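You operate a simulated robot arm through the tools that you are given. There is no shell and no other tool. Be economical: measure what you need, move in short steps, check, and stop when the job is done.

You are at the controls of a simulated robot arm. One attempt, no reset.

## Task
Fetch the purple cloth and set it on top of the white spare lens. Take the pink mallet and leave it on the parts table's top. Put the cream hand brush on the rework bench top away on the padded stand's top. Fetch the green wire brush and set it on top of the blue mirror shell. Take the yellow level gauge on the back of the wheel bay bench and put it away on the top of the lamp bench. Do these in any order. Set down upright: purple cloth, cream hand brush.

It is judged by the outcome, as a careful person would: the job done as asked, and still so three seconds after it is handed in. It fails if anything else is knocked over, pushed out of place, dropped, spilled or broken. Flat cloth is picked up by pressing the open fingertips on it (5 to 10 N) and closing them slowly along it; thin cloth reads only 2 to 8 mm in the jaws.

## Robot
A 6-joint arm with a two-finger parallel gripper on a trunk, on a base that drives. Base frame: it is fixed to the floor where the robot stands at the start and does not move with it; the origin is under the middle of the robot, x ahead of it, y to its left, z up; the surface under the hand at the start is at about z = 800. Readings come in mm, degrees, newtons and seconds.
With the tool pointing down near the work surface it reaches from about 480 to 880 mm from the robot's upright axis, wherever it stands. Its first joint turns from -115.0 to 115.0 degrees. Places, roughly: blue mirror shell (13x8x12 cm) [1900, 1400, 900]; cream hand brush (9x5x8 cm) [1600, 1400, 900]; green wire brush (8x4x8 cm) [1800, 1400, 900]; padded stand [-8800, 4000, 800]; parts table's top [1400, 4100, 800]; pink mallet (5x5x13 cm) [1400, 1400, 900]; purple cloth (9x5x6 cm) [600, -100, 800]; spare lens (10x18x7 cm) [600, 1300, 400]; top of the lamp bench [-3200, -4400, 800]; yellow level gauge [4000, 6500, 750]. Payload 4.2 kg.
The TCP is the grasp point between the finger pads, 23 mm short of the fingertips. In the tool frame z runs along the fingers and y along their closing line. Largest opening 94 mm; finger width 38, thickness 10; the body of the gripper, 54 by 96 mm, starts 39 mm behind the TCP.
Orientation is that of the tool frame in the base frame, as [roll, pitch, yaw] about the fixed x, y, z axes, in that order (R = Rz(yaw) Ry(pitch) Rx(roll)). With the fingers straight down and closing along the base's y, the tool's x points along the base's -x, its y along +y and its z along -z.

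## Interface
- The arm moves only by the tool nudge_tool. Its argument "commands" is a list of rows, each a list of 2 entries, a list of its own where there are three numbers: the shift along the tool's x, y, z in cm, then the turn, a rotation vector about the tool's x, y, z in degrees. In form: [[[x, y, z], [rx, ry, rz]], ...]. A call has 1 to 10 rows; each row shifts and turns the commanded pose from where the row before left it, along the tool's axes as they then stand. "hand" is the opening, from 0 (shut) to 1 (fully open), set as the call begins (left out, the last holds). Rows are played at 5 a second. More than 50 mm and 8.6 degrees between two rows, or a gripper value outside its range, and nothing of the call is played. Where a pose cannot be reached the arm comes as near as it can. A force on the tool above 40 N (or 10 N above the force at the start of the call, whichever is more), or a blocked arm, ends the call early, and 0.2 s more pass. Each finger travels about 108 mm/s and halts on what it meets, pressing with about 29 N; the grip force reading is that of the motor and also rises with nothing between the fingers. The clock runs only during rows and for 0.2 s after the last one: add rows that do not move to give the fingers time. The reply holds the time, the measured pose of the TCP, the force on the tool along the base axes, the opening and the grip force, in the units named above and with some noise, with the torque about the TCP (base axes, N m) and any sound that the robot's microphone picked up.
- Cameras (640 x 400 px; columns grow to the right, rows downward): "scene" is now at [227.9, 147.9, 1303.1]; the picture's right is [-0.55, -0.84, 0.00], its down [-0.45, 0.30, -0.84] and it looks along [0.70, -0.46, -0.54] (base axes); focal length 279 px, centre (320, 200). "wrist" rides on the gripper at [86, 16, -74] in the tool frame; the picture's right is [-0.18, 0.98, 0.00], its down [-0.58, -0.11, -0.81] and it looks along [-0.79, -0.15, 0.59] (tool axes); focal length 243 px, centre (320, 200). There is no depth. A picture from a camera that has moved, and an enlarged one, comes with that camera's place and axes in the base frame and with its lens. The place of the scene camera against the robot may be out by one fixed shift of up to 12 mm in any direction.
- camera(camera): a new picture of that camera. It takes no simulated time.
- slide_trunk(by): slides the trunk up (or, below 0, down) by that many mm; the arm and the scene camera ride with it, the base frame stays. It gives what a move gives, with no picture.
- roll_base(legs): drives the robot by 1 to 6 legs, each [ahead, turn to the left] in mm and degrees, along the robot's own axes; the way and the turn of a leg run together, so that a leg with both is an arc; at most 1500 mm and 180 degrees a leg. The arm and the cameras ride along, it lands a little off, and it stops where it bumps. It gives what a move gives.
- head_to(pan, tilt): turns the head with the scene camera to pan (to the left, within 80 degrees either way) and tilt (down, from -29 to 69), counted from straight ahead of the robot. It gives what a move gives.
- enlarge(camera, box): a new picture of the part [left, top, right, bottom] of that camera's present view, enlarged. It takes no simulated time.
- sign_off(): hands the job in; it is judged then, once.

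Work in short steps. Places have to be worked out from the pictures, the camera data and where the tool is seen: move nearer, look again, correct. Check each grasp and each placing, and mend what went wrong. You have 165 turns and 112 pictures in all, those below and enlarged ones among them. Open the gripper and draw the arm clear of the work before you hand the job in, unless the task says otherwise; then end with one line.

The tools are called after "Call:" by a JSON object that holds its "fn" and its "kwargs". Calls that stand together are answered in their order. nudge_tool: Moves the arm, as the interface text tells. Its arguments: {"type":"object","properties":{"commands":{"type":"array"},"hand":{"type":"number"}},"required":["commands"]} The other tools are called the same way: slide_trunk (by) slides the trunk up or down; roll_base (legs) drives the base; head_to (pan, tilt) turns the head that bears the scene camera; camera (camera) takes a picture; enlarge (camera, box) takes an enlarged picture of a part of a camera's view; sign_off () hands the job in.

At the start:

```text
time: 0.0
tool_pos: [592.5, -113.3, 1093.9]
orientation: [179.9, 0.0, 179.9]
force: [-0.8, -0.2, 0.3]
moment: [0.0, 0.05, 0.03]
finger_gap: 94.2
gripper_force: 0.1
trunk travel left (down, up): [-650.0, 340.0]
robot x, y, heading: [-1.1, 0.0, 0.1]
head pan, tilt: [-33.2, 32.8]
```

scene: 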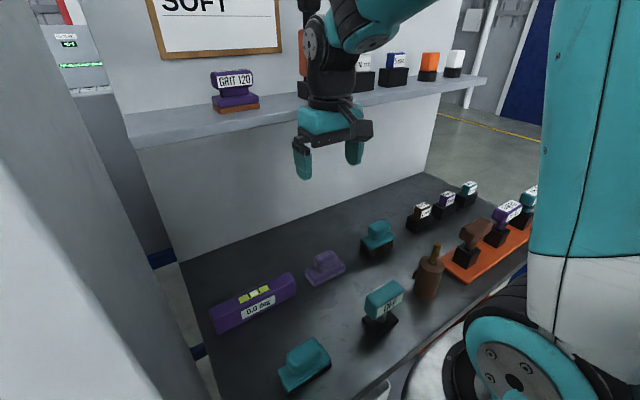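
wrist: 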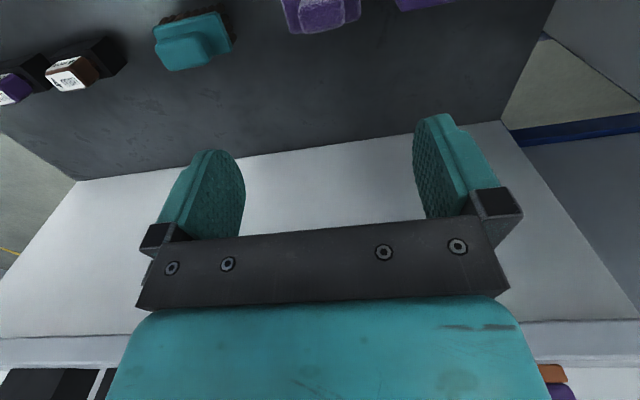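

The newest pictures show a purple knob-like shape near the middle of the bench, probably the cloth. I enlarge it and that area.

Call:
{"fn": "enlarge", "kwargs": {"camera": "scene", "box": [180, 180, 440, 400]}}

Call:
{"fn": "enlarge", "kwargs": {"camera": "wrist", "box": [120, 0, 520, 120]}}

```text
1.82 times, centred on (310, 290) of scene
camera zoom: at [227.9, 147.9, 1303.1], right [-0.55, -0.84, 0.0], down [-0.45, 0.3, -0.84], along [0.7, -0.46, -0.54], focal length 506 px, centre (338, 36)
```

zoom: 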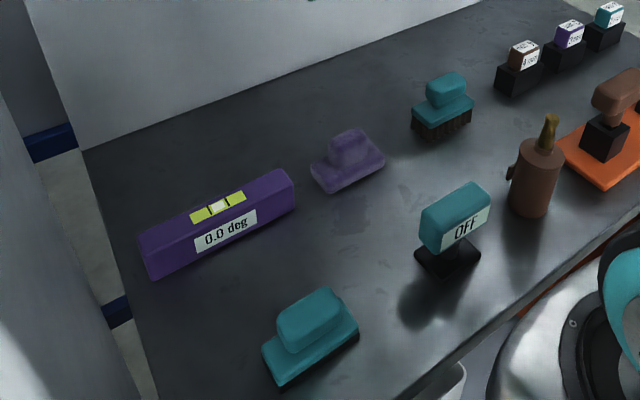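

```text
1.60 times, centred on (320, 60) of wrist
camera zoom: at [507.1, -97.7, 1167.0], right [0.18, 0.98, 0.0], down [0.58, -0.11, 0.81], along [0.79, -0.15, -0.59], focal length 388 px, centre (320, 424)
```

zoom: 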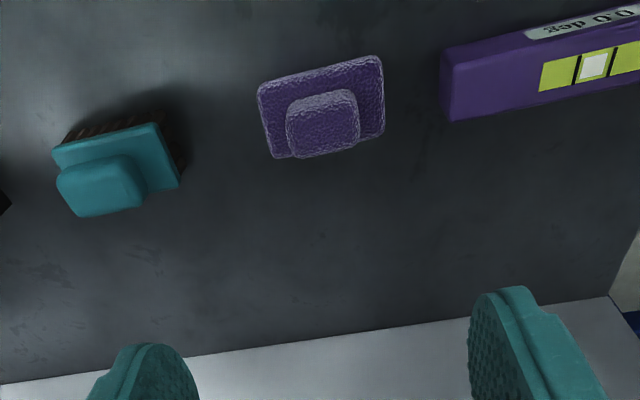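

The cloth's centre works out at about (596, -114), with its long side along y, right under the hand. Before grasping I look left to learn the layout.

Call:
{"fn": "head_to", "kwargs": {"pan": 60, "tilt": 22}}

```text
time: 1.7
tool_pos: [592.2, -113.0, 1092.9]
orientation: [-180.0, 0.1, 179.9]
force: [0.1, -0.3, 0.7]
moment: [0.01, 0.0, 0.0]
finger_gap: 94.1
gripper_force: 0.1
trunk travel left (down, up): [-650.0, 340.0]
robot x, y, heading: [0.5, -0.0, -0.1]
head pan, tilt: [60.0, 22.0]
```

Now a picture to the left.

Call:
{"fn": "camera", "kwargs": {"camera": "scene"}}

```text
107 pictures are left
camera scene: at [199.7, 277.1, 1320.3], right [0.87, -0.5, 0.0], down [-0.19, -0.32, -0.93], along [0.46, 0.8, -0.37], focal length 279 px, centre (320, 200)
```

scene: 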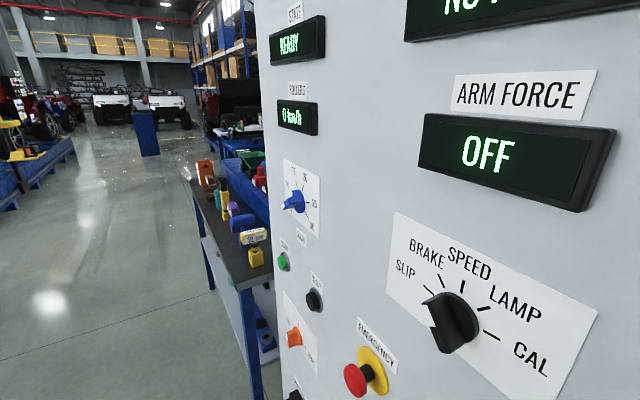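

The left view shows a control cabinet and then a long black bench with a lower shelf. Now I lower the hand over the cloth's knob to TCP z ≈ 880, and look.

Call:
{"fn": "nudge_tool", "kwargs": {"commands": [[[-0.4, 0, 4.5], [0, 0, 0]], [[0, 0, 4.5], [0, 0, 0]], [[0, 0, 4.5], [0, 0, 0]], [[0, 0, 4.5], [0, 0, 0]], [[0, 0, 3], [0, 0, 0]], [[0, 0, 0], [0, 0, 0]]], "hand": 1}}

Call:
{"fn": "camera", "kwargs": {"camera": "wrist"}}

Call:
{"fn": "head_to", "kwargs": {"pan": -15, "tilt": 40}}

Call:
{"fn": "camera", "kwargs": {"camera": "scene"}}

```text
time: 3.1
tool_pos: [597.7, -111.7, 882.4]
orientation: [179.9, 0.0, -180.0]
force: [0.1, -0.3, -0.4]
moment: [-0.02, 0.02, -0.01]
finger_gap: 94.2
gripper_force: 0.1
trunk travel left (down, up): [-650.0, 340.0]
robot x, y, heading: [3.7, 3.2, -0.1]
head pan, tilt: [60.0, 22.0]
```

```text
106 pictures are left
camera wrist: at [511.7, -95.9, 955.3], right [0.18, 0.98, 0.0], down [0.58, -0.11, 0.81], along [0.79, -0.15, -0.59], focal length 243 px, centre (320, 200)
```

wrist: 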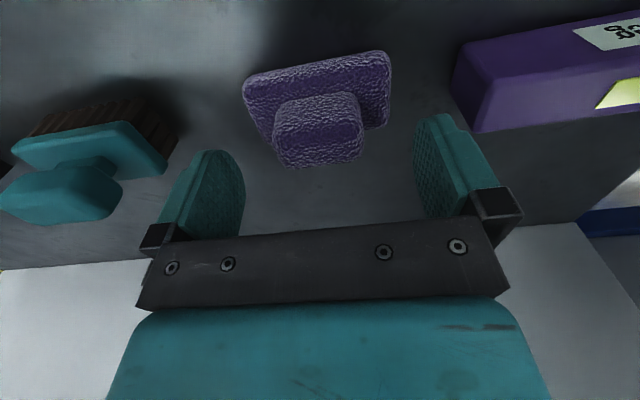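

```text
time: 4.5
tool_pos: [596.7, -111.8, 881.1]
orientation: [-180.0, -0.1, 180.0]
force: [0.0, 0.3, 0.9]
moment: [-0.03, -0.02, -0.01]
finger_gap: 94.1
gripper_force: 0.0
trunk travel left (down, up): [-650.0, 340.0]
robot x, y, heading: [1.5, -0.4, 0.1]
head pan, tilt: [-15.0, 40.0]
```

```text
105 pictures are left
camera scene: at [235.4, 174.8, 1292.2], right [-0.26, -0.97, 0.0], down [-0.62, 0.17, -0.77], along [0.74, -0.2, -0.64], focal length 279 px, centre (320, 200)
```

scene: 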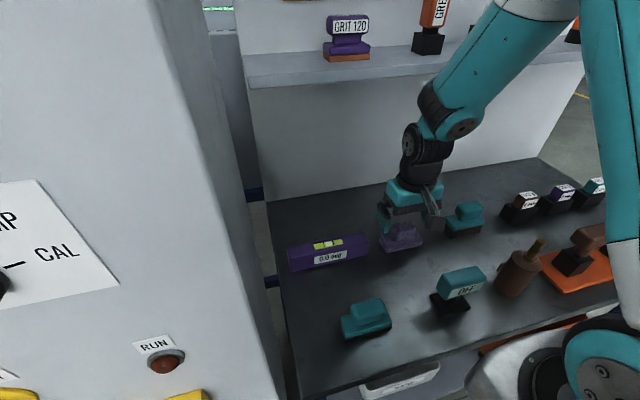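

The knob centre reads about (605, -114); I shift 7 mm ahead, lower to z ≈ 849 and close on it.

Call:
{"fn": "nudge_tool", "kwargs": {"commands": [[[-0.7, -0.2, 1], [0, 0, 0]], [[0, 0, 1.2], [0, 0, 0]], [[0, 0, 1], [0, 0, 0]], [[0, 0, 0], [0, 0, 0]]]}}

Call:
{"fn": "nudge_tool", "kwargs": {"commands": [[[0, 0, 0], [0, 0, 0]], [[0, 0, 0], [0, 0, 0]], [[0, 0, 0], [0, 0, 0]], [[0, 0, 0], [0, 0, 0]]], "hand": 0}}

Call:
{"fn": "camera", "kwargs": {"camera": "wrist"}}

```text
time: 5.5
tool_pos: [604.0, -114.2, 850.0]
orientation: [-180.0, 0.1, 180.0]
force: [0.4, 0.1, -0.1]
moment: [-0.03, 0.0, 0.01]
finger_gap: 94.3
gripper_force: 0.0
trunk travel left (down, up): [-650.0, 340.0]
robot x, y, heading: [-4.6, -1.5, 0.2]
head pan, tilt: [-15.0, 40.0]
```

```text
time: 6.5
tool_pos: [603.0, -113.0, 849.4]
orientation: [180.0, 0.1, 180.0]
force: [-0.5, 0.2, 0.2]
moment: [-0.02, 0.03, -0.02]
finger_gap: 49.5
gripper_force: 29.4
trunk travel left (down, up): [-650.0, 340.0]
robot x, y, heading: [3.0, -1.2, 0.1]
head pan, tilt: [-15.0, 40.0]
```

```text
104 pictures are left
camera wrist: at [517.8, -98.6, 924.3], right [0.18, 0.98, 0.0], down [0.58, -0.11, 0.81], along [0.79, -0.15, -0.59], focal length 243 px, centre (320, 200)
```

wrist: 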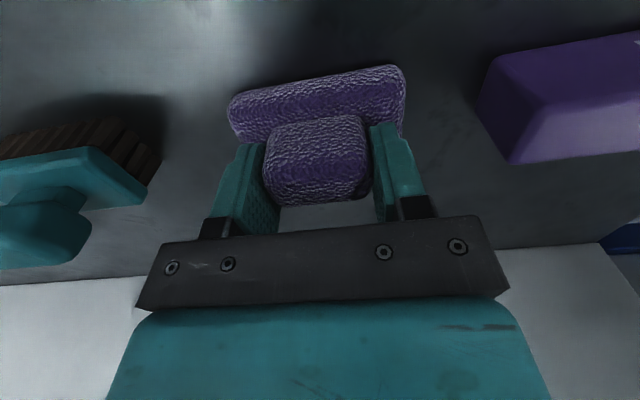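

The knob is held at 49.5 mm. I lift it straight up to about z 1080.

Call:
{"fn": "nudge_tool", "kwargs": {"commands": [[[0, 0, -3], [0, 0, 0]], [[0, 0, -4], [0, 0, 0]], [[0, 0, -4], [0, 0, 0]], [[0, 0, -4], [0, 0, 0]], [[0, 0, -4], [0, 0, 0]], [[0, 0, -4], [0, 0, 0]], [[0, 0, 0], [0, 0, 0]]]}}

Call:
{"fn": "camera", "kwargs": {"camera": "wrist"}}

Call:
{"fn": "head_to", "kwargs": {"pan": 80, "tilt": 40}}

Call:
{"fn": "camera", "kwargs": {"camera": "scene"}}

```text
time: 8.2
tool_pos: [602.7, -112.0, 1082.2]
orientation: [180.0, 0.0, 180.0]
force: [0.0, 0.7, -0.5]
moment: [-0.01, -0.02, 0.01]
finger_gap: 49.4
gripper_force: 29.0
trunk travel left (down, up): [-650.0, 340.0]
robot x, y, heading: [1.5, 1.8, 0.1]
head pan, tilt: [-15.0, 40.0]
```

```text
103 pictures are left
camera wrist: at [517.0, -96.9, 1157.0], right [0.18, 0.98, 0.0], down [0.58, -0.11, 0.81], along [0.79, -0.15, -0.59], focal length 243 px, centre (320, 200)
```

wrist: 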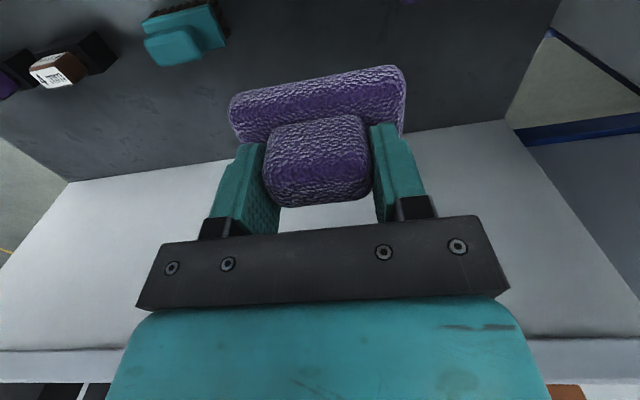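

```text
time: 9.9
tool_pos: [603.1, -113.3, 1083.0]
orientation: [180.0, 0.0, 180.0]
force: [0.7, -0.6, -0.8]
moment: [-0.01, 0.03, 0.0]
finger_gap: 49.5
gripper_force: 29.1
trunk travel left (down, up): [-650.0, 340.0]
robot x, y, heading: [1.0, -0.0, 0.3]
head pan, tilt: [80.0, 40.0]
```

```text
102 pictures are left
camera scene: at [168.1, 280.4, 1292.1], right [0.98, -0.17, 0.0], down [-0.11, -0.63, -0.77], along [0.13, 0.75, -0.64], focal length 279 px, centre (320, 200)
```

scene: 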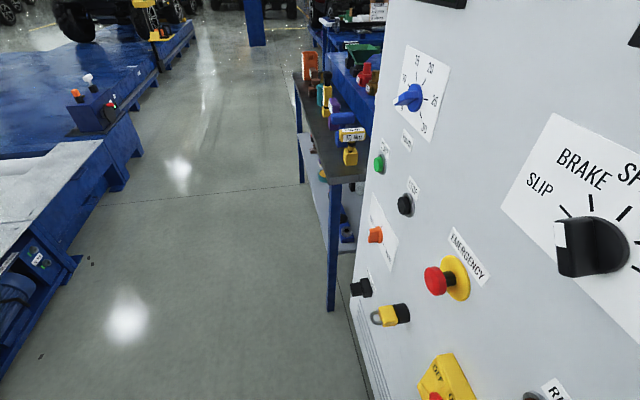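

The cloth is held firmly. The lens stands on a lower shelf of the bench past the cabinet (bench edge about x 320, y 940–2020), with a free aisle from x −1000 to 320. I back up and turn left.

Call:
{"fn": "roll_base", "kwargs": {"legs": [[-400, 0], [0, 90], [1250, 0]]}}

Call:
{"fn": "head_to", "kwargs": {"pan": -60, "tilt": 35}}

Call:
{"fn": "camera", "kwargs": {"camera": "scene"}}

```text
time: 22.1
tool_pos: [-265.5, 1855.1, 1083.0]
orientation: [-180.0, 0.0, -91.4]
force: [0.2, 0.1, -1.6]
moment: [-0.03, -0.01, -0.03]
finger_gap: 49.4
gripper_force: 28.8
trunk travel left (down, up): [-650.0, 340.0]
robot x, y, heading: [-391.9, 1255.2, 88.7]
head pan, tilt: [80.0, 40.0]
```

```text
time: 24.4
tool_pos: [-266.4, 1856.4, 1083.0]
orientation: [-179.9, 0.0, -91.5]
force: [0.9, 0.7, -0.4]
moment: [0.0, 0.01, 0.03]
finger_gap: 49.4
gripper_force: 28.8
trunk travel left (down, up): [-650.0, 340.0]
robot x, y, heading: [-389.2, 1253.1, 88.8]
head pan, tilt: [-60.0, 35.0]
```

```text
101 pictures are left
camera scene: at [-505.0, 1456.3, 1299.7], right [0.48, -0.88, 0.0], down [-0.5, -0.28, -0.82], along [0.72, 0.39, -0.57], focal length 279 px, centre (320, 200)
```

scene: 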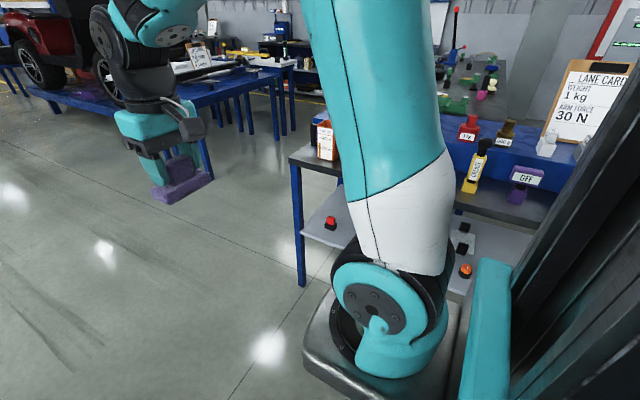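

The arm hides the bench, so I turn to face +x and look again with the head tilted down.

Call:
{"fn": "roll_base", "kwargs": {"legs": [[0, -88.7]]}}

Call:
{"fn": "head_to", "kwargs": {"pan": -5, "tilt": 35}}

Call:
{"fn": "camera", "kwargs": {"camera": "scene"}}

```text
time: 28.5
tool_pos: [212.0, 1155.9, 1081.0]
orientation: [180.0, 0.0, -178.8]
force: [-0.6, 0.6, -0.7]
moment: [-0.03, 0.04, 0.0]
finger_gap: 49.5
gripper_force: 29.2
trunk travel left (down, up): [-650.0, 340.0]
robot x, y, heading: [-391.7, 1253.3, 1.3]
head pan, tilt: [-60.0, 35.0]
```

```text
time: 29.7
tool_pos: [212.0, 1156.0, 1082.8]
orientation: [180.0, 0.0, -178.8]
force: [0.2, 0.0, -0.4]
moment: [0.01, 0.0, -0.02]
finger_gap: 49.5
gripper_force: 29.1
trunk travel left (down, up): [-650.0, 340.0]
robot x, y, heading: [-391.7, 1254.2, 1.5]
head pan, tilt: [-5.0, 35.0]
```

```text
100 pictures are left
camera scene: at [-155.1, 1449.5, 1299.7], right [-0.07, -1.0, 0.0], down [-0.57, 0.04, -0.82], along [0.82, -0.06, -0.57], focal length 279 px, centre (320, 200)
```

scene: 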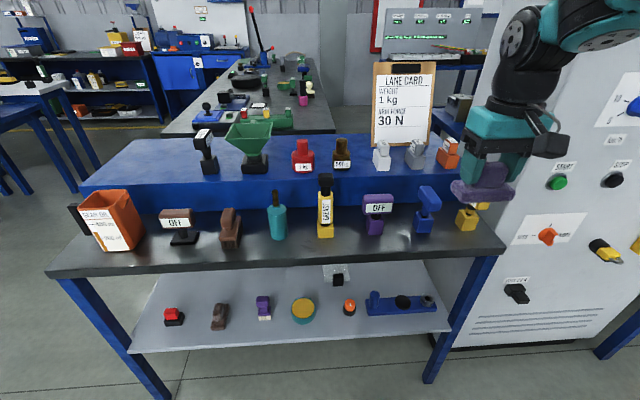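

The white item at the back of the lower shelf, around (597, 1330), must be the spare lens. I enlarge it.

Call:
{"fn": "enlarge", "kwargs": {"camera": "scene", "box": [240, 240, 440, 365]}}

```text
3.20 times, centred on (340, 302) of scene
camera zoom: at [-155.1, 1449.5, 1299.7], right [-0.07, -1.0, 0.0], down [-0.57, 0.04, -0.82], along [0.82, -0.06, -0.57], focal length 892 px, centre (256, -128)
```

zoom: 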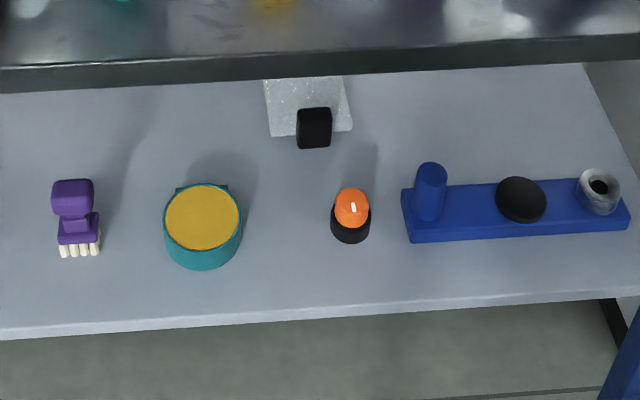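

I lower the trunk 550 mm with the hand staying in front of the bench, to look into the shelf.

Call:
{"fn": "slide_trunk", "kwargs": {"by": -550}}

Call:
{"fn": "head_to", "kwargs": {"pan": -5, "tilt": 15}}

Call:
{"fn": "camera", "kwargs": {"camera": "scene"}}

```text
refused: -550 is not a number from -400 to 400
```

```text
time: 30.6
tool_pos: [212.7, 1155.1, 1081.5]
orientation: [179.9, 0.0, -178.8]
force: [-0.9, 0.6, -0.9]
moment: [0.02, 0.04, 0.02]
finger_gap: 49.5
gripper_force: 29.3
trunk travel left (down, up): [-650.0, 340.0]
robot x, y, heading: [-392.9, 1254.6, 1.1]
head pan, tilt: [-5.0, 15.0]
```

```text
98 pictures are left
camera scene: at [-149.7, 1449.2, 1331.6], right [-0.07, -1.0, 0.0], down [-0.26, 0.02, -0.97], along [0.96, -0.06, -0.26], focal length 279 px, centre (320, 200)
```

scene: 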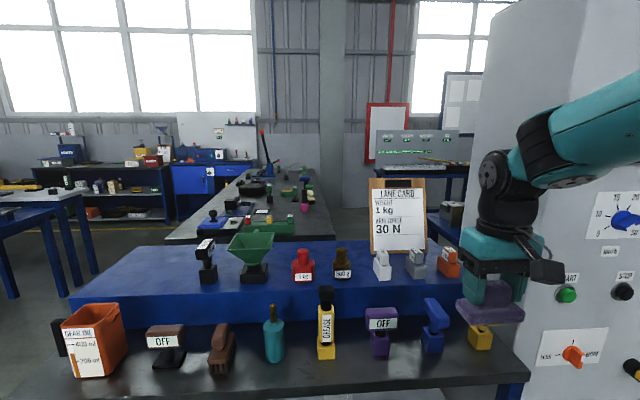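

Slides are limited to 400 mm, so I do it in two.

Call:
{"fn": "slide_trunk", "kwargs": {"by": -300}}

Call:
{"fn": "slide_trunk", "kwargs": {"by": -250}}

Call:
{"fn": "camera", "kwargs": {"camera": "scene"}}

```text
time: 33.6
tool_pos: [212.1, 1156.2, 782.8]
orientation: [-180.0, 0.0, -178.7]
force: [0.4, -0.5, -1.1]
moment: [-0.02, 0.0, -0.03]
finger_gap: 49.5
gripper_force: 28.4
trunk travel left (down, up): [-350.0, 640.0]
robot x, y, heading: [-396.0, 1253.8, 1.3]
head pan, tilt: [-5.0, 15.0]
```

```text
time: 36.1
tool_pos: [212.9, 1155.4, 532.0]
orientation: [-180.0, 0.0, -178.8]
force: [0.2, -0.1, -1.1]
moment: [0.02, 0.04, -0.01]
finger_gap: 49.4
gripper_force: 28.7
trunk travel left (down, up): [-100.0, 890.0]
robot x, y, heading: [-391.2, 1253.2, 1.1]
head pan, tilt: [-5.0, 15.0]
```

```text
97 pictures are left
camera scene: at [-149.8, 1449.2, 781.7], right [-0.07, -1.0, 0.0], down [-0.26, 0.02, -0.97], along [0.96, -0.06, -0.26], focal length 279 px, centre (320, 200)
```

scene: 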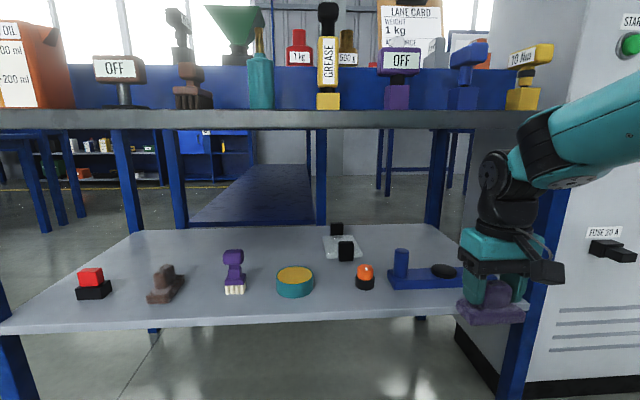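

Call:
{"fn": "enlarge", "kwargs": {"camera": "scene", "box": [280, 205, 400, 280]}}

```text
5.33 times, centred on (340, 242) of scene
camera zoom: at [-149.8, 1449.2, 781.7], right [-0.07, -1.0, 0.0], down [-0.26, 0.02, -0.97], along [0.96, -0.06, -0.26], focal length 1486 px, centre (213, -27)
```

zoom: 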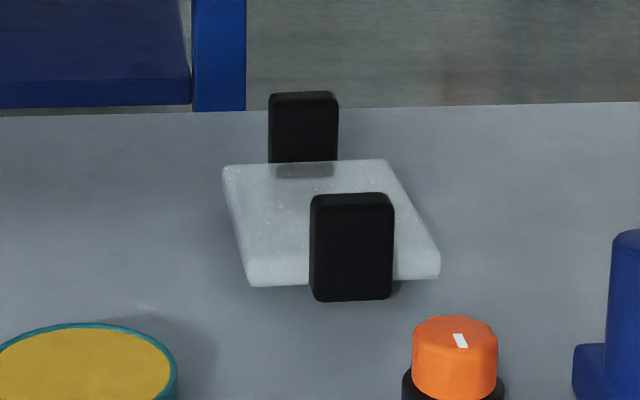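

The lens is a white plate between two black end blocks, about x 515–690, y ≈ 1340, on a shelf under the bench top. I check how tall the wrist is above the TCP.

Call:
{"fn": "enlarge", "kwargs": {"camera": "scene", "box": [400, 90, 640, 340]}}

```text
1.60 times, centred on (520, 215) of scene
camera zoom: at [-149.8, 1449.2, 781.7], right [-0.07, -1.0, 0.0], down [-0.26, 0.02, -0.97], along [0.96, -0.06, -0.26], focal length 446 px, centre (0, 176)
```

zoom: 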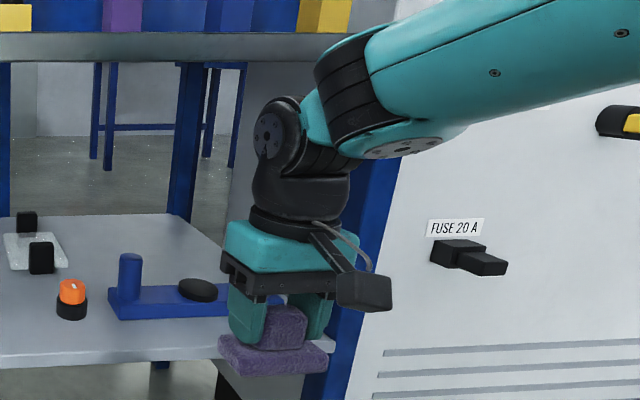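

The wrist and forearm stand about 265 mm above the TCP, and the bench underside is near z 777. A vertical hand won't fit over the lens's front block, so I'll set the cloth on the shelf's front strip near (325, 1383) and regrasp it with a tilted hand. First I raise and shift the arm sideways, then slide the trunk to its bottom and back up a little.

Call:
{"fn": "nudge_tool", "kwargs": {"commands": [[[0, 2.5, -3.3], [0, 0, 0]], [[0, 2.5, -3.3], [0, 0, 0]], [[0, 3, -3.3], [0, 0, 0]], [[0, 3.5, 0], [0, 0, 0]], [[0, 4, 0], [0, 0, 0]], [[0, 4, 0], [0, 0, 0]], [[0, 3.3, 0], [0, 0, 0]], [[0, 0, 0], [0, 0, 0]]]}}

Call:
{"fn": "slide_trunk", "kwargs": {"by": -100}}

Call:
{"fn": "roll_base", "kwargs": {"legs": [[-80, 0]]}}

Call:
{"fn": "camera", "kwargs": {"camera": "scene"}}

```text
time: 37.9
tool_pos: [208.7, 1382.7, 630.6]
orientation: [179.9, 0.1, -178.8]
force: [0.5, -0.7, -1.5]
moment: [0.02, 0.01, -0.02]
finger_gap: 49.2
gripper_force: 28.8
trunk travel left (down, up): [-100.0, 890.0]
robot x, y, heading: [-394.3, 1255.5, 1.1]
head pan, tilt: [-5.0, 15.0]
```

```text
time: 39.3
tool_pos: [208.5, 1381.5, 530.5]
orientation: [-180.0, 0.1, -178.9]
force: [0.4, -0.5, -0.1]
moment: [0.03, 0.03, 0.01]
finger_gap: 49.3
gripper_force: 29.1
trunk travel left (down, up): [0.0, 990.0]
robot x, y, heading: [-392.0, 1257.3, 1.2]
head pan, tilt: [-5.0, 15.0]
```

```text
time: 40.3
tool_pos: [130.9, 1380.0, 531.1]
orientation: [180.0, 0.0, -178.9]
force: [0.2, 0.1, 0.0]
moment: [-0.01, 0.0, 0.0]
finger_gap: 49.2
gripper_force: 29.3
trunk travel left (down, up): [0.0, 990.0]
robot x, y, heading: [-472.5, 1255.0, 1.0]
head pan, tilt: [-5.0, 15.0]
```

```text
94 pictures are left
camera scene: at [-228.5, 1447.5, 681.7], right [-0.07, -1.0, 0.0], down [-0.26, 0.02, -0.97], along [0.96, -0.07, -0.26], focal length 279 px, centre (320, 200)
```

scene: 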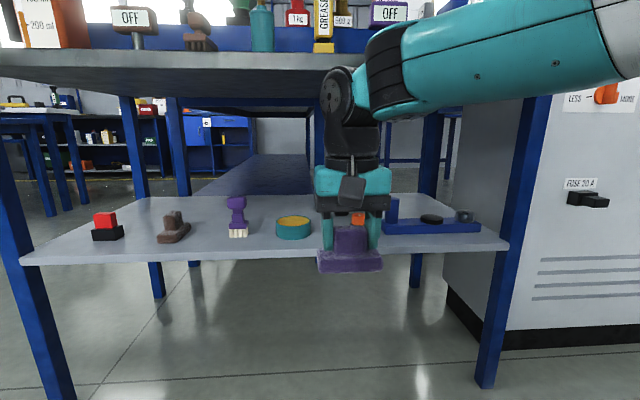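

The arm is flat enough now. I enlarge the view to measure the shelf edge and the gap better.

Call:
{"fn": "enlarge", "kwargs": {"camera": "scene", "box": [200, 180, 440, 300]}}

```text
2.67 times, centred on (320, 240) of scene
camera zoom: at [-228.5, 1447.5, 681.7], right [-0.07, -1.0, 0.0], down [-0.26, 0.02, -0.97], along [0.96, -0.07, -0.26], focal length 743 px, centre (320, 93)
```

zoom: 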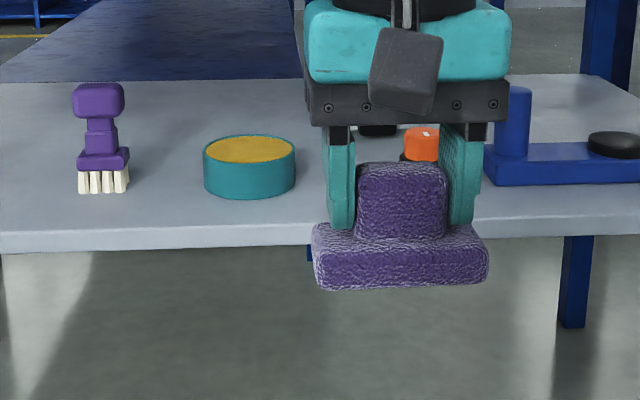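

Measured again: shelf top about z 424 with its edge at x ≈ 321, and the free gap between tin and orange knob centred at y ≈ 1376. I lower to z 500 and move in to x ≈ 350.

Call:
{"fn": "nudge_tool", "kwargs": {"commands": [[[0, 0, 3], [0, 0, 0]], [[-3.5, -0.1, 0], [0, 0, 0]], [[-3.5, -0.1, 0], [0, 0, 0]], [[-3.5, -0.1, 0], [0, 0, 0]], [[-3.5, -0.1, 0], [0, 0, 0]], [[-3.5, -0.1, 0], [0, 0, 0]], [[-2.5, -0.1, 0], [0, 0, 0]], [[-1.9, 0, 0], [0, 0, 0]], [[0, 0, 0], [0, 0, 0]]]}}

Call:
{"fn": "camera", "kwargs": {"camera": "scene"}}

```text
time: 42.3
tool_pos: [326.0, 1378.0, 497.7]
orientation: [179.9, 0.0, -178.9]
force: [-0.6, 0.8, -0.3]
moment: [0.01, 0.0, 0.01]
finger_gap: 49.4
gripper_force: 29.1
out of reach, approached as far as the arm can: row 7, 8
trunk travel left (down, up): [0.0, 990.0]
robot x, y, heading: [-468.6, 1254.7, 1.2]
head pan, tilt: [-5.0, 15.0]
```

```text
92 pictures are left
camera scene: at [-228.5, 1447.4, 681.7], right [-0.07, -1.0, 0.0], down [-0.26, 0.02, -0.97], along [0.96, -0.07, -0.26], focal length 279 px, centre (320, 200)
```

scene: 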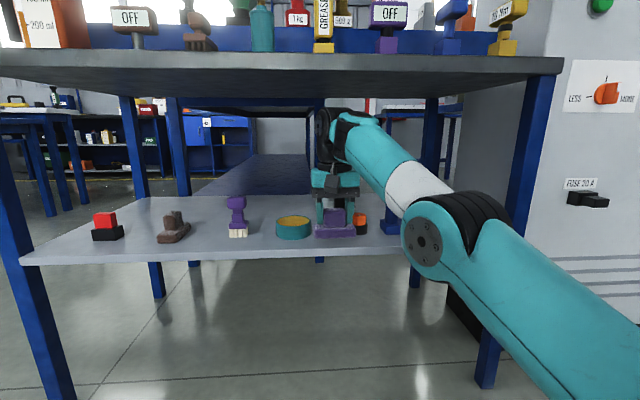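

Reach ended at x 326 with the arm nearly straight under the bench edge. I roll ahead 24 mm, then lower with force checks.

Call:
{"fn": "roll_base", "kwargs": {"legs": [[24, 0]]}}

Call:
{"fn": "nudge_tool", "kwargs": {"commands": [[[0, 0, 0.6], [0, 0, 0]], [[0, 0, 0.6], [0, 0, 0]], [[0, 0, 0.4], [0, 0, 0]], [[0, 0, 0], [0, 0, 0]]]}}

```text
time: 43.1
tool_pos: [350.7, 1378.2, 497.6]
orientation: [-179.9, 0.0, -178.9]
force: [-0.6, -0.4, -2.1]
moment: [0.01, 0.0, 0.0]
finger_gap: 49.3
gripper_force: 28.9
trunk travel left (down, up): [0.0, 990.0]
robot x, y, heading: [-445.4, 1256.9, 1.0]
head pan, tilt: [-5.0, 15.0]
```

```text
time: 44.1
tool_pos: [350.7, 1379.1, 482.8]
orientation: [179.9, 0.1, -178.9]
force: [0.3, -0.2, -0.1]
moment: [0.01, 0.02, -0.01]
finger_gap: 49.4
gripper_force: 28.5
trunk travel left (down, up): [0.0, 990.0]
robot x, y, heading: [-449.4, 1256.2, 1.3]
head pan, tilt: [-5.0, 15.0]
```

Clearance remains, so I go down in 3 mm steps; contact is expected around TCP z 473.

Call:
{"fn": "nudge_tool", "kwargs": {"commands": [[[0, 0, 0.3], [0, 0, 0]], [[0, 0, 0.3], [0, 0, 0]], [[0, 0, 0.2], [0, 0, 0]], [[0, 0, 0], [0, 0, 0]]]}}

Call:
{"fn": "enlarge", "kwargs": {"camera": "scene", "box": [270, 170, 400, 260]}}

```text
time: 45.1
tool_pos: [350.0, 1378.2, 474.9]
orientation: [180.0, 0.1, -179.0]
force: [1.0, -0.5, -1.2]
moment: [0.05, -0.04, -0.01]
finger_gap: 49.4
gripper_force: 28.6
trunk travel left (down, up): [0.0, 990.0]
robot x, y, heading: [-446.7, 1255.1, 1.1]
head pan, tilt: [-5.0, 15.0]
```

```text
4.44 times, centred on (335, 215) of scene
camera zoom: at [-204.3, 1447.9, 681.7], right [-0.07, -1.0, 0.0], down [-0.26, 0.02, -0.97], along [0.96, -0.07, -0.26], focal length 1238 px, centre (253, 133)
```

zoom: 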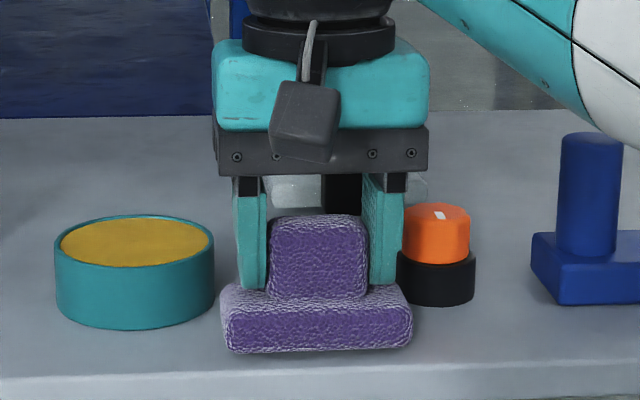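

Almost touching. I continue in fine steps.

Call:
{"fn": "nudge_tool", "kwargs": {"commands": [[[0, 0, 0.2], [0, 0, 0]], [[0, 0, 0], [0, 0, 0]], [[0, 0, 0.2], [0, 0, 0]], [[0, 0, 0], [0, 0, 0]]]}}

```text
time: 46.1
tool_pos: [350.1, 1379.9, 471.5]
orientation: [-179.9, -0.2, -178.8]
force: [0.3, -0.1, -0.6]
moment: [0.01, 0.01, -0.03]
finger_gap: 49.3
gripper_force: 29.2
trunk travel left (down, up): [0.0, 990.0]
robot x, y, heading: [-447.8, 1256.6, 1.0]
head pan, tilt: [-5.0, 15.0]
```

Call:
{"fn": "nudge_tool", "kwargs": {"commands": [[[0, 0, 0.2], [0, 0, 0]], [[0, 0, 0], [0, 0, 0]], [[0, 0, 0.2], [0, 0, 0]], [[0, 0, 0], [0, 0, 0]], [[0, 0, 0.2], [0, 0, 0]], [[0, 0, 0], [0, 0, 0]]]}}

```text
time: 47.4
tool_pos: [348.8, 1378.6, 469.6]
orientation: [179.8, 0.5, -178.9]
force: [-2.9, -0.7, 11.9]
moment: [-0.24, 0.48, 0.02]
finger_gap: 49.4
gripper_force: 28.5
trunk travel left (down, up): [0.0, 990.0]
robot x, y, heading: [-446.2, 1253.9, 1.2]
head pan, tilt: [-5.0, 15.0]
stopped in row 6: the force on the tool passed its limit at 41 N (the readings are from after the stop); the commanded pose is now the measured one
```

Contact at TCP z 470, so the shelf is at about 421. I open, raise slightly and withdraw horizontally toward the robot.

Call:
{"fn": "nudge_tool", "kwargs": {"commands": [[[0, 0, -0.1], [0, 0, 0]], [[0, 0, 0], [0, 0, 0]], [[0, 0, 0], [0, 0, 0]], [[0, 0, 0], [0, 0, 0]], [[0, 0, -0.5], [0, 0, 0]], [[0, 0, -0.5], [0, 0, 0]], [[0, 0, 0], [0, 0, 0]]], "hand": 1}}

Call:
{"fn": "nudge_tool", "kwargs": {"commands": [[[3, 0, 0], [0, 0, 0]], [[4, 0, 0], [0, 0, 0]], [[4, 0, 0], [0, 0, 0]], [[4, 0, 0], [0, 0, 0]], [[4, 0, 0], [0, 0, 0]], [[4, 0, 0], [0, 0, 0]], [[0, 0, 0], [0, 0, 0]]]}}

Call:
{"fn": "camera", "kwargs": {"camera": "scene"}}

```text
time: 49.0
tool_pos: [350.2, 1378.9, 477.8]
orientation: [179.9, 0.4, -178.8]
force: [0.1, 0.3, -0.6]
moment: [0.0, 0.0, -0.01]
finger_gap: 94.1
gripper_force: 0.0
trunk travel left (down, up): [0.0, 990.0]
robot x, y, heading: [-448.5, 1255.3, 1.6]
head pan, tilt: [-5.0, 15.0]
```

```text
time: 50.6
tool_pos: [120.1, 1373.7, 474.8]
orientation: [179.7, 0.4, -178.9]
force: [0.5, 0.3, 0.9]
moment: [0.02, 0.0, -0.04]
finger_gap: 93.8
gripper_force: 0.0
trunk travel left (down, up): [0.0, 990.0]
robot x, y, heading: [-444.8, 1255.0, 1.2]
head pan, tilt: [-5.0, 15.0]
```

```text
90 pictures are left
camera scene: at [-204.4, 1447.9, 681.7], right [-0.07, -1.0, 0.0], down [-0.26, 0.02, -0.97], along [0.96, -0.07, -0.26], focal length 279 px, centre (320, 200)
```

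scene: 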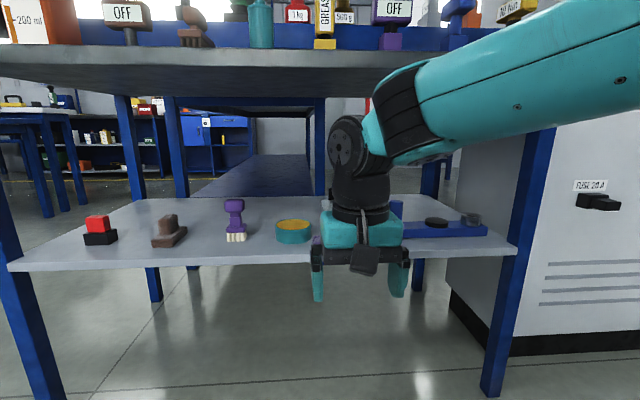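

The cloth stands on the shelf strip. I move the hand out to x 240 and start spinning the wrist half a turn so that its camera ends up on the far/upper side.

Call:
{"fn": "nudge_tool", "kwargs": {"commands": [[[-4, 0, -0.5], [0, 0, 0]], [[-4, 0, -0.5], [0, 0, 0]], [[-4, 0, 0], [0, 0, 0]], [[0, 0, 0], [0, 0, -8.5]], [[0, 0, 0], [0, 0, -8.5]], [[0, 0, 0], [0, 0, -8.5]], [[0, 0, 0], [0, 0, -8.5]], [[0, 0, 0], [0, 0, -8.5]], [[0, 0, 0], [0, 0, -8.5]], [[0, 0, 0], [0, 0, -8.5]]]}}

Call:
{"fn": "nudge_tool", "kwargs": {"commands": [[[0, 0, 0], [0, 0, -8.5]], [[0, 0, 0], [0, 0, -8.5]], [[0, 0, 0], [0, 0, -8.5]], [[0, 0, 0], [0, 0, -8.5]], [[0, 0, 0], [0, 0, -8.5]], [[0, 0, 0], [0, 0, -8.5]], [[0, 0, 0], [0, 0, -8.5]], [[0, 0, 0], [0, 0, -8.5]], [[0, 0, 0], [0, 0, -8.5]], [[0, 0, 0], [0, 0, -8.5]]]}}

```text
time: 52.8
tool_pos: [239.9, 1377.2, 488.2]
orientation: [-179.7, 0.2, -119.2]
force: [-0.6, -1.0, 0.3]
moment: [-0.01, 0.0, -0.03]
finger_gap: 93.7
gripper_force: 0.2
trunk travel left (down, up): [0.0, 990.0]
robot x, y, heading: [-445.2, 1252.0, 1.0]
head pan, tilt: [-5.0, 15.0]
```

```text
time: 55.0
tool_pos: [240.2, 1377.0, 488.2]
orientation: [-179.6, -0.2, -34.1]
force: [0.6, -0.4, 0.1]
moment: [0.01, 0.01, -0.02]
finger_gap: 94.0
gripper_force: 0.0
trunk travel left (down, up): [0.0, 990.0]
robot x, y, heading: [-446.5, 1254.0, 1.3]
head pan, tilt: [-5.0, 15.0]
```

Rotation works. I finish it to yaw 0 and begin tilting the fingers forward.

Call:
{"fn": "nudge_tool", "kwargs": {"commands": [[[0, 0, 0], [0, 0, -8.5]], [[0, 0, 0], [0, 0, -8.5]], [[0, 0, 0], [0, 0, -8.5]], [[0, 0, 0], [0, 0, -8.5]], [[0, 0, 0], [0, 8, 0]], [[0, 0, 0], [0, 8, 0]], [[0, 0, 0], [0, 8, 0]], [[0, 0, 0], [0, 8, 0]], [[0, 0, 0], [0, 8, 0]], [[0, 0, 0], [0, 0, 0]]]}}

Call:
{"fn": "camera", "kwargs": {"camera": "scene"}}

Call:
{"fn": "camera", "kwargs": {"camera": "wrist"}}

```text
time: 57.2
tool_pos: [241.0, 1377.1, 487.6]
orientation: [-179.9, -40.5, -0.5]
force: [0.7, 0.3, 0.3]
moment: [0.0, 0.01, -0.01]
finger_gap: 94.1
gripper_force: 0.1
trunk travel left (down, up): [0.0, 990.0]
robot x, y, heading: [-445.4, 1252.7, 1.1]
head pan, tilt: [-5.0, 15.0]
```

```text
89 pictures are left
camera scene: at [-204.4, 1447.9, 681.7], right [-0.07, -1.0, 0.0], down [-0.26, 0.02, -0.97], along [0.96, -0.07, -0.26], focal length 279 px, centre (320, 200)
```

scene: 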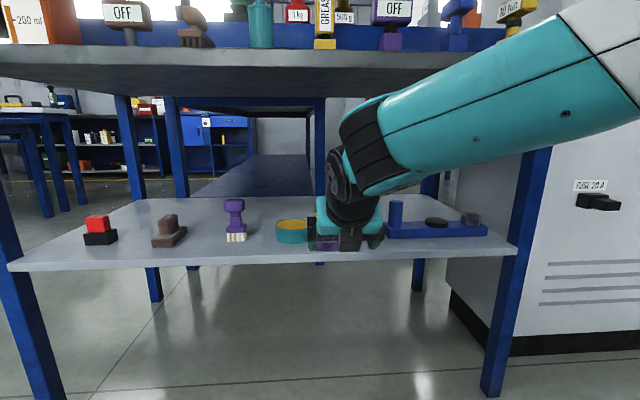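

```text
88 pictures are left
camera wrist: at [258.5, 1359.3, 600.0], right [-0.15, -0.98, -0.12], down [-0.97, 0.11, 0.24], along [-0.22, 0.15, -0.96], focal length 243 px, centre (320, 200)
```

wrist: 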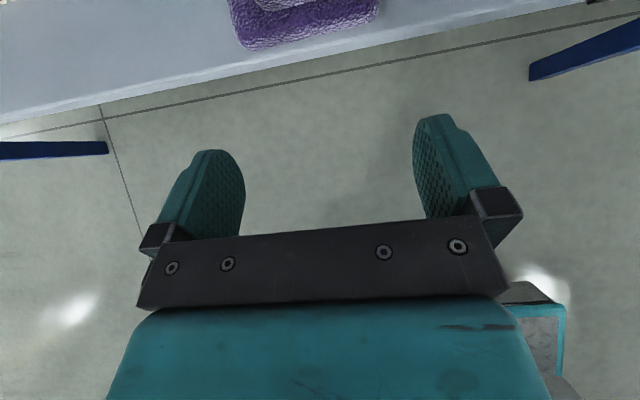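

The hand is tilted 40° with the camera on top, looking down. I add 8° and advance toward the cloth, then look.

Call:
{"fn": "nudge_tool", "kwargs": {"commands": [[[0, 0, 0], [0, 8, 0]], [[1.3, 0, 1.5], [0, 0, 0]], [[1.3, 0, 1.5], [0, 0, 0]], [[1.3, 0, 1.5], [0, 0, 0]], [[0, 0, 0], [0, 0, 0]]]}}

Call:
{"fn": "camera", "kwargs": {"camera": "wrist"}}

```text
time: 58.4
tool_pos: [300.7, 1377.1, 488.0]
orientation: [-179.7, -48.4, -0.7]
force: [0.1, 0.2, 0.7]
moment: [-0.02, 0.02, 0.02]
finger_gap: 94.1
gripper_force: 0.0
trunk travel left (down, up): [0.0, 990.0]
robot x, y, heading: [-444.4, 1251.2, 1.1]
head pan, tilt: [-5.0, 15.0]
```

```text
87 pictures are left
camera wrist: at [302.6, 1359.2, 601.5], right [-0.13, -0.98, -0.14], down [-0.99, 0.12, 0.1], along [-0.08, 0.15, -0.98], focal length 243 px, centre (320, 200)
```

wrist: 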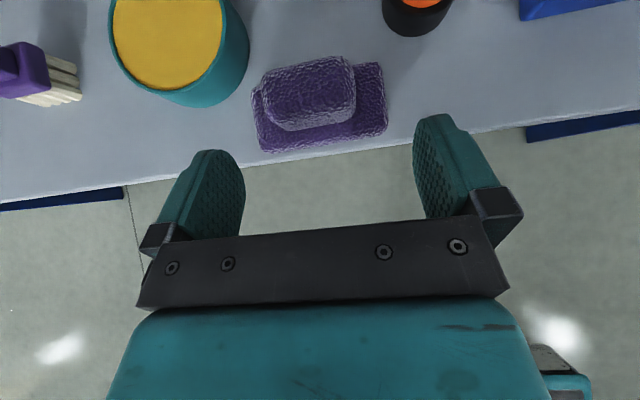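

The knob is at about (348, 1376), as expected. I advance 48 mm, lower 12 mm, then close.

Call:
{"fn": "nudge_tool", "kwargs": {"commands": [[[1.06, 0, 1.2], [0, 0, 0]], [[1.06, 0, 1.2], [0, 0, 0]], [[1.06, 0, 1.2], [0, 0, 0]], [[-0.45, 0, 0.4], [0, 0, 0]], [[-0.4, 0, 0.36], [0, 0, 0]], [[0, 0, 0], [0, 0, 0]]]}}

Call:
{"fn": "camera", "kwargs": {"camera": "wrist"}}

```text
time: 59.8
tool_pos: [348.3, 1375.9, 475.1]
orientation: [-179.8, -48.4, -0.6]
force: [-0.1, 0.2, -0.1]
moment: [0.01, 0.01, 0.03]
finger_gap: 94.0
gripper_force: 0.1
trunk travel left (down, up): [0.0, 990.0]
robot x, y, heading: [-447.6, 1257.8, 0.9]
head pan, tilt: [-5.0, 15.0]
```

```text
86 pictures are left
camera wrist: at [350.8, 1358.9, 590.0], right [-0.13, -0.98, -0.14], down [-0.99, 0.11, 0.1], along [-0.08, 0.15, -0.98], focal length 243 px, centre (320, 200)
```

wrist: 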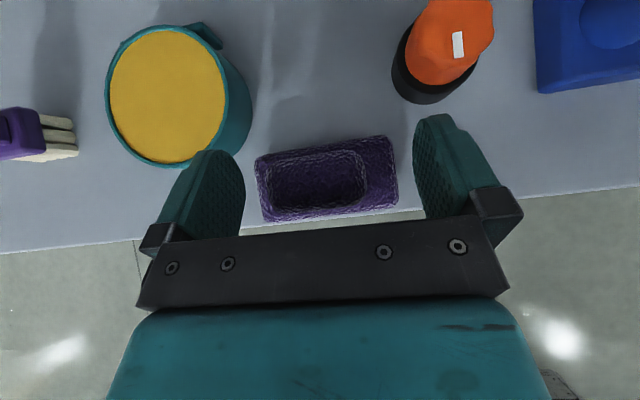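

Good alignment; I close the fingers.

Call:
{"fn": "nudge_tool", "kwargs": {"commands": [[[0, 0, 0], [0, 0, 0]], [[0, 0, 0], [0, 0, 0]], [[0, 0, 0], [0, 0, 0]], [[0, 0, 0], [0, 0, 0]]], "hand": 0}}

```text
time: 60.8
tool_pos: [347.6, 1374.7, 476.9]
orientation: [-179.7, -48.5, -0.6]
force: [0.3, -1.1, 0.1]
moment: [0.04, 0.0, 0.02]
finger_gap: 49.7
gripper_force: 28.8
trunk travel left (down, up): [0.0, 990.0]
robot x, y, heading: [-445.8, 1257.3, 1.3]
head pan, tilt: [-5.0, 15.0]
```

Held at 49.7 mm. I lift 80 mm straight up and check.

Call:
{"fn": "nudge_tool", "kwargs": {"commands": [[[1.5, 0, -1.33], [0, 0, 0]], [[1.5, 0, -1.33], [0, 0, 0]], [[1.5, 0, -1.33], [0, 0, 0]], [[1.5, 0, -1.33], [0, 0, 0]], [[0, 0, 0], [0, 0, 0]]]}}

Call:
{"fn": "camera", "kwargs": {"camera": "scene"}}

Call:
{"fn": "camera", "kwargs": {"camera": "wrist"}}

```text
time: 62.0
tool_pos: [348.6, 1375.7, 556.7]
orientation: [-179.8, -48.4, -0.5]
force: [-1.3, 0.2, -1.9]
moment: [0.0, 0.03, 0.01]
finger_gap: 49.7
gripper_force: 29.3
trunk travel left (down, up): [0.0, 990.0]
robot x, y, heading: [-446.9, 1254.6, 1.2]
head pan, tilt: [-5.0, 15.0]
```

```text
85 pictures are left
camera scene: at [-204.4, 1447.9, 681.7], right [-0.07, -1.0, 0.0], down [-0.26, 0.02, -0.97], along [0.96, -0.07, -0.26], focal length 279 px, centre (320, 200)
```

scene: 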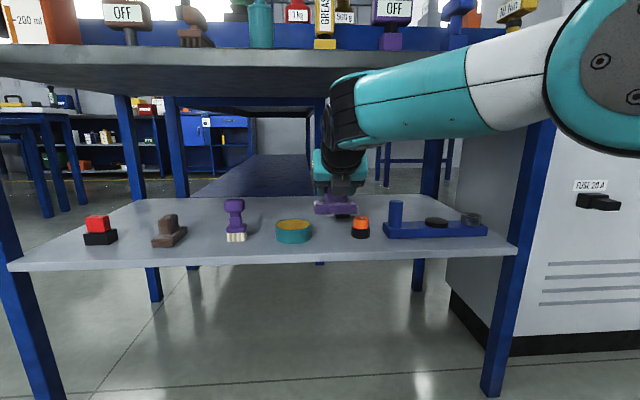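

```text
84 pictures are left
camera wrist: at [351.2, 1359.5, 670.4], right [-0.13, -0.98, -0.14], down [-0.99, 0.11, 0.1], along [-0.08, 0.15, -0.98], focal length 243 px, centre (320, 200)
```

wrist: 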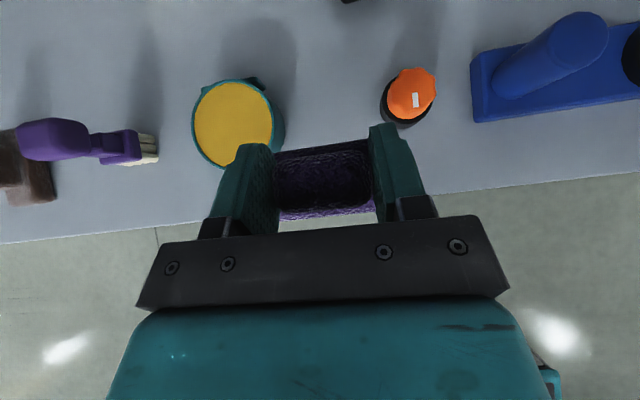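

Secure. I extend the arm 100 mm and shift y to about 1345 at this height, then look down with the wrist camera to place the lens.

Call:
{"fn": "nudge_tool", "kwargs": {"commands": [[[1.33, 0.6, 1.5], [0, 0, 0]], [[1.33, 0.6, 1.5], [0, 0, 0]], [[1.33, 0.6, 1.5], [0, 0, 0]], [[1.33, 0.6, 1.5], [0, 0, 0]], [[1.33, 0.6, 1.5], [0, 0, 0]], [[0, 0, 0], [0, 0, 0]]]}}

Call:
{"fn": "camera", "kwargs": {"camera": "wrist"}}

Call:
{"fn": "camera", "kwargs": {"camera": "scene"}}

```text
time: 63.4
tool_pos: [415.3, 1349.4, 522.2]
orientation: [-178.3, -49.0, -1.7]
force: [-3.0, 2.2, 23.1]
moment: [-0.81, 0.58, -0.13]
finger_gap: 49.6
gripper_force: 28.9
out of reach, approached as far as the arm can: row 2, 3, 4, 5
trunk travel left (down, up): [0.0, 990.0]
robot x, y, heading: [-445.3, 1253.3, 1.0]
head pan, tilt: [-5.0, 15.0]
```

```text
83 pictures are left
camera wrist: at [417.1, 1329.1, 636.0], right [-0.13, -0.98, -0.16], down [-0.99, 0.12, 0.09], along [-0.07, 0.17, -0.98], focal length 243 px, centre (320, 200)
```

wrist: 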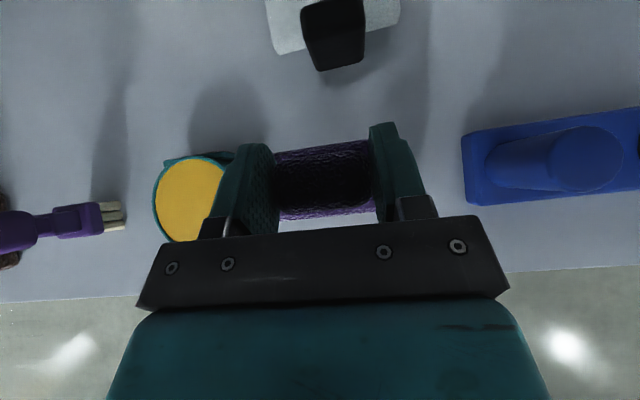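

```text
82 pictures are left
camera scene: at [-205.0, 1447.9, 682.3], right [-0.07, -1.0, 0.0], down [-0.26, 0.02, -0.97], along [0.96, -0.07, -0.26], focal length 279 px, centre (320, 200)
```

scene: 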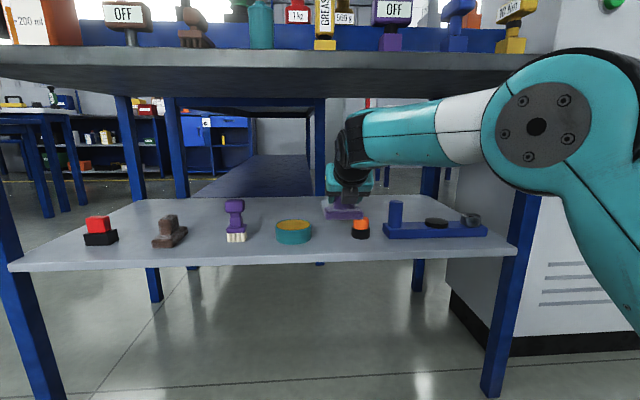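

Out of reach made the hand sink onto the orange knob (23 N). I retract at once back and up.

Call:
{"fn": "nudge_tool", "kwargs": {"commands": [[[0.75, 0, -0.66], [0, 0, 0]], [[-2, 0, -2.24], [0, 0, 0]], [[-2, 0, -2.24], [0, 0, 0]], [[0, 0, 0], [0, 0, 0]]]}}

Call:
{"fn": "camera", "kwargs": {"camera": "scene"}}

Call:
{"fn": "camera", "kwargs": {"camera": "wrist"}}

```text
time: 64.4
tool_pos: [348.4, 1348.9, 518.4]
orientation: [-179.8, -48.2, -0.5]
force: [-0.2, -0.6, -1.3]
moment: [0.0, -0.04, -0.03]
finger_gap: 49.8
gripper_force: 29.1
out of reach, approached as far as the arm can: row 1
trunk travel left (down, up): [0.0, 990.0]
robot x, y, heading: [-446.5, 1257.8, 1.2]
head pan, tilt: [-5.0, 15.0]
```

```text
81 pictures are left
camera scene: at [-204.4, 1447.9, 681.5], right [-0.07, -1.0, 0.0], down [-0.26, 0.02, -0.97], along [0.96, -0.07, -0.26], focal length 279 px, centre (320, 200)
```

scene: 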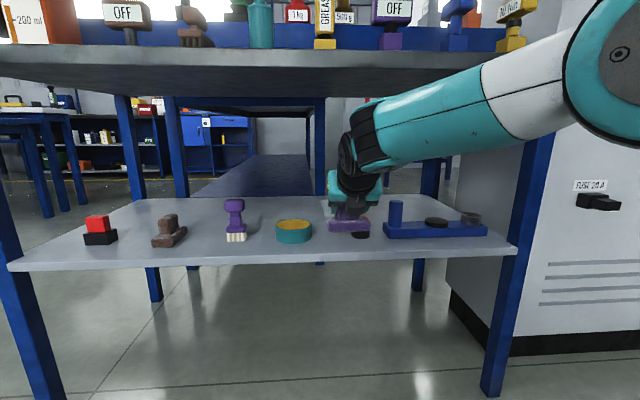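

```text
80 pictures are left
camera wrist: at [351.5, 1331.8, 631.8], right [-0.13, -0.98, -0.14], down [-0.99, 0.12, 0.1], along [-0.09, 0.15, -0.98], focal length 243 px, centre (320, 200)
```

wrist: 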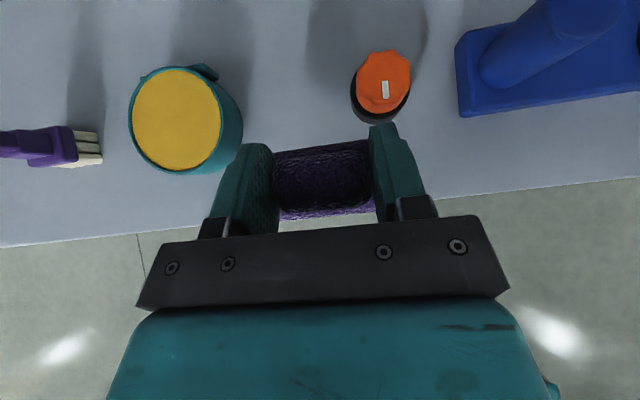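

The orange knob is still in place (its estimate moved under 4 mm) and the cloth is still held. To study the reach limit safely I raise a little and back up 130 mm, then extend in small steps.

Call:
{"fn": "nudge_tool", "kwargs": {"commands": [[[1.0, 0, -0.9], [0, 0, 0]], [[1.0, 0, -0.9], [0, 0, 0]], [[0, 0, 0], [0, 0, 0]]]}}

Call:
{"fn": "roll_base", "kwargs": {"legs": [[-130, 0]]}}

Call:
{"fn": "nudge_tool", "kwargs": {"commands": [[[0.66, 0, 0.75], [0, 0, 0]], [[0.66, 0, 0.75], [0, 0, 0]], [[0.66, 0, 0.75], [0, 0, 0]], [[0.66, 0, 0.75], [0, 0, 0]], [[0, 0, 0], [0, 0, 0]]]}}

```text
time: 65.2
tool_pos: [348.3, 1350.0, 548.0]
orientation: [-179.7, -48.4, -0.6]
force: [0.6, 0.2, -0.8]
moment: [-0.03, -0.01, -0.01]
finger_gap: 49.6
gripper_force: 29.5
trunk travel left (down, up): [0.0, 990.0]
robot x, y, heading: [-447.0, 1253.5, 1.1]
head pan, tilt: [-5.0, 15.0]
```

```text
time: 66.5
tool_pos: [212.3, 1346.8, 546.8]
orientation: [-179.7, -48.3, -0.7]
force: [0.3, 0.1, -0.7]
moment: [0.01, 0.05, -0.03]
finger_gap: 49.5
gripper_force: 29.0
trunk travel left (down, up): [0.0, 990.0]
robot x, y, heading: [-585.1, 1253.1, 1.1]
head pan, tilt: [-5.0, 15.0]
```

```text
time: 67.7
tool_pos: [249.5, 1346.9, 542.5]
orientation: [-178.8, -48.5, -1.4]
force: [-1.0, 0.6, -0.9]
moment: [-0.03, 0.01, 0.02]
finger_gap: 49.5
gripper_force: 28.8
out of reach, approached as far as the arm can: row 4
trunk travel left (down, up): [0.0, 990.0]
robot x, y, heading: [-580.3, 1254.9, 1.0]
head pan, tilt: [-5.0, 15.0]
```

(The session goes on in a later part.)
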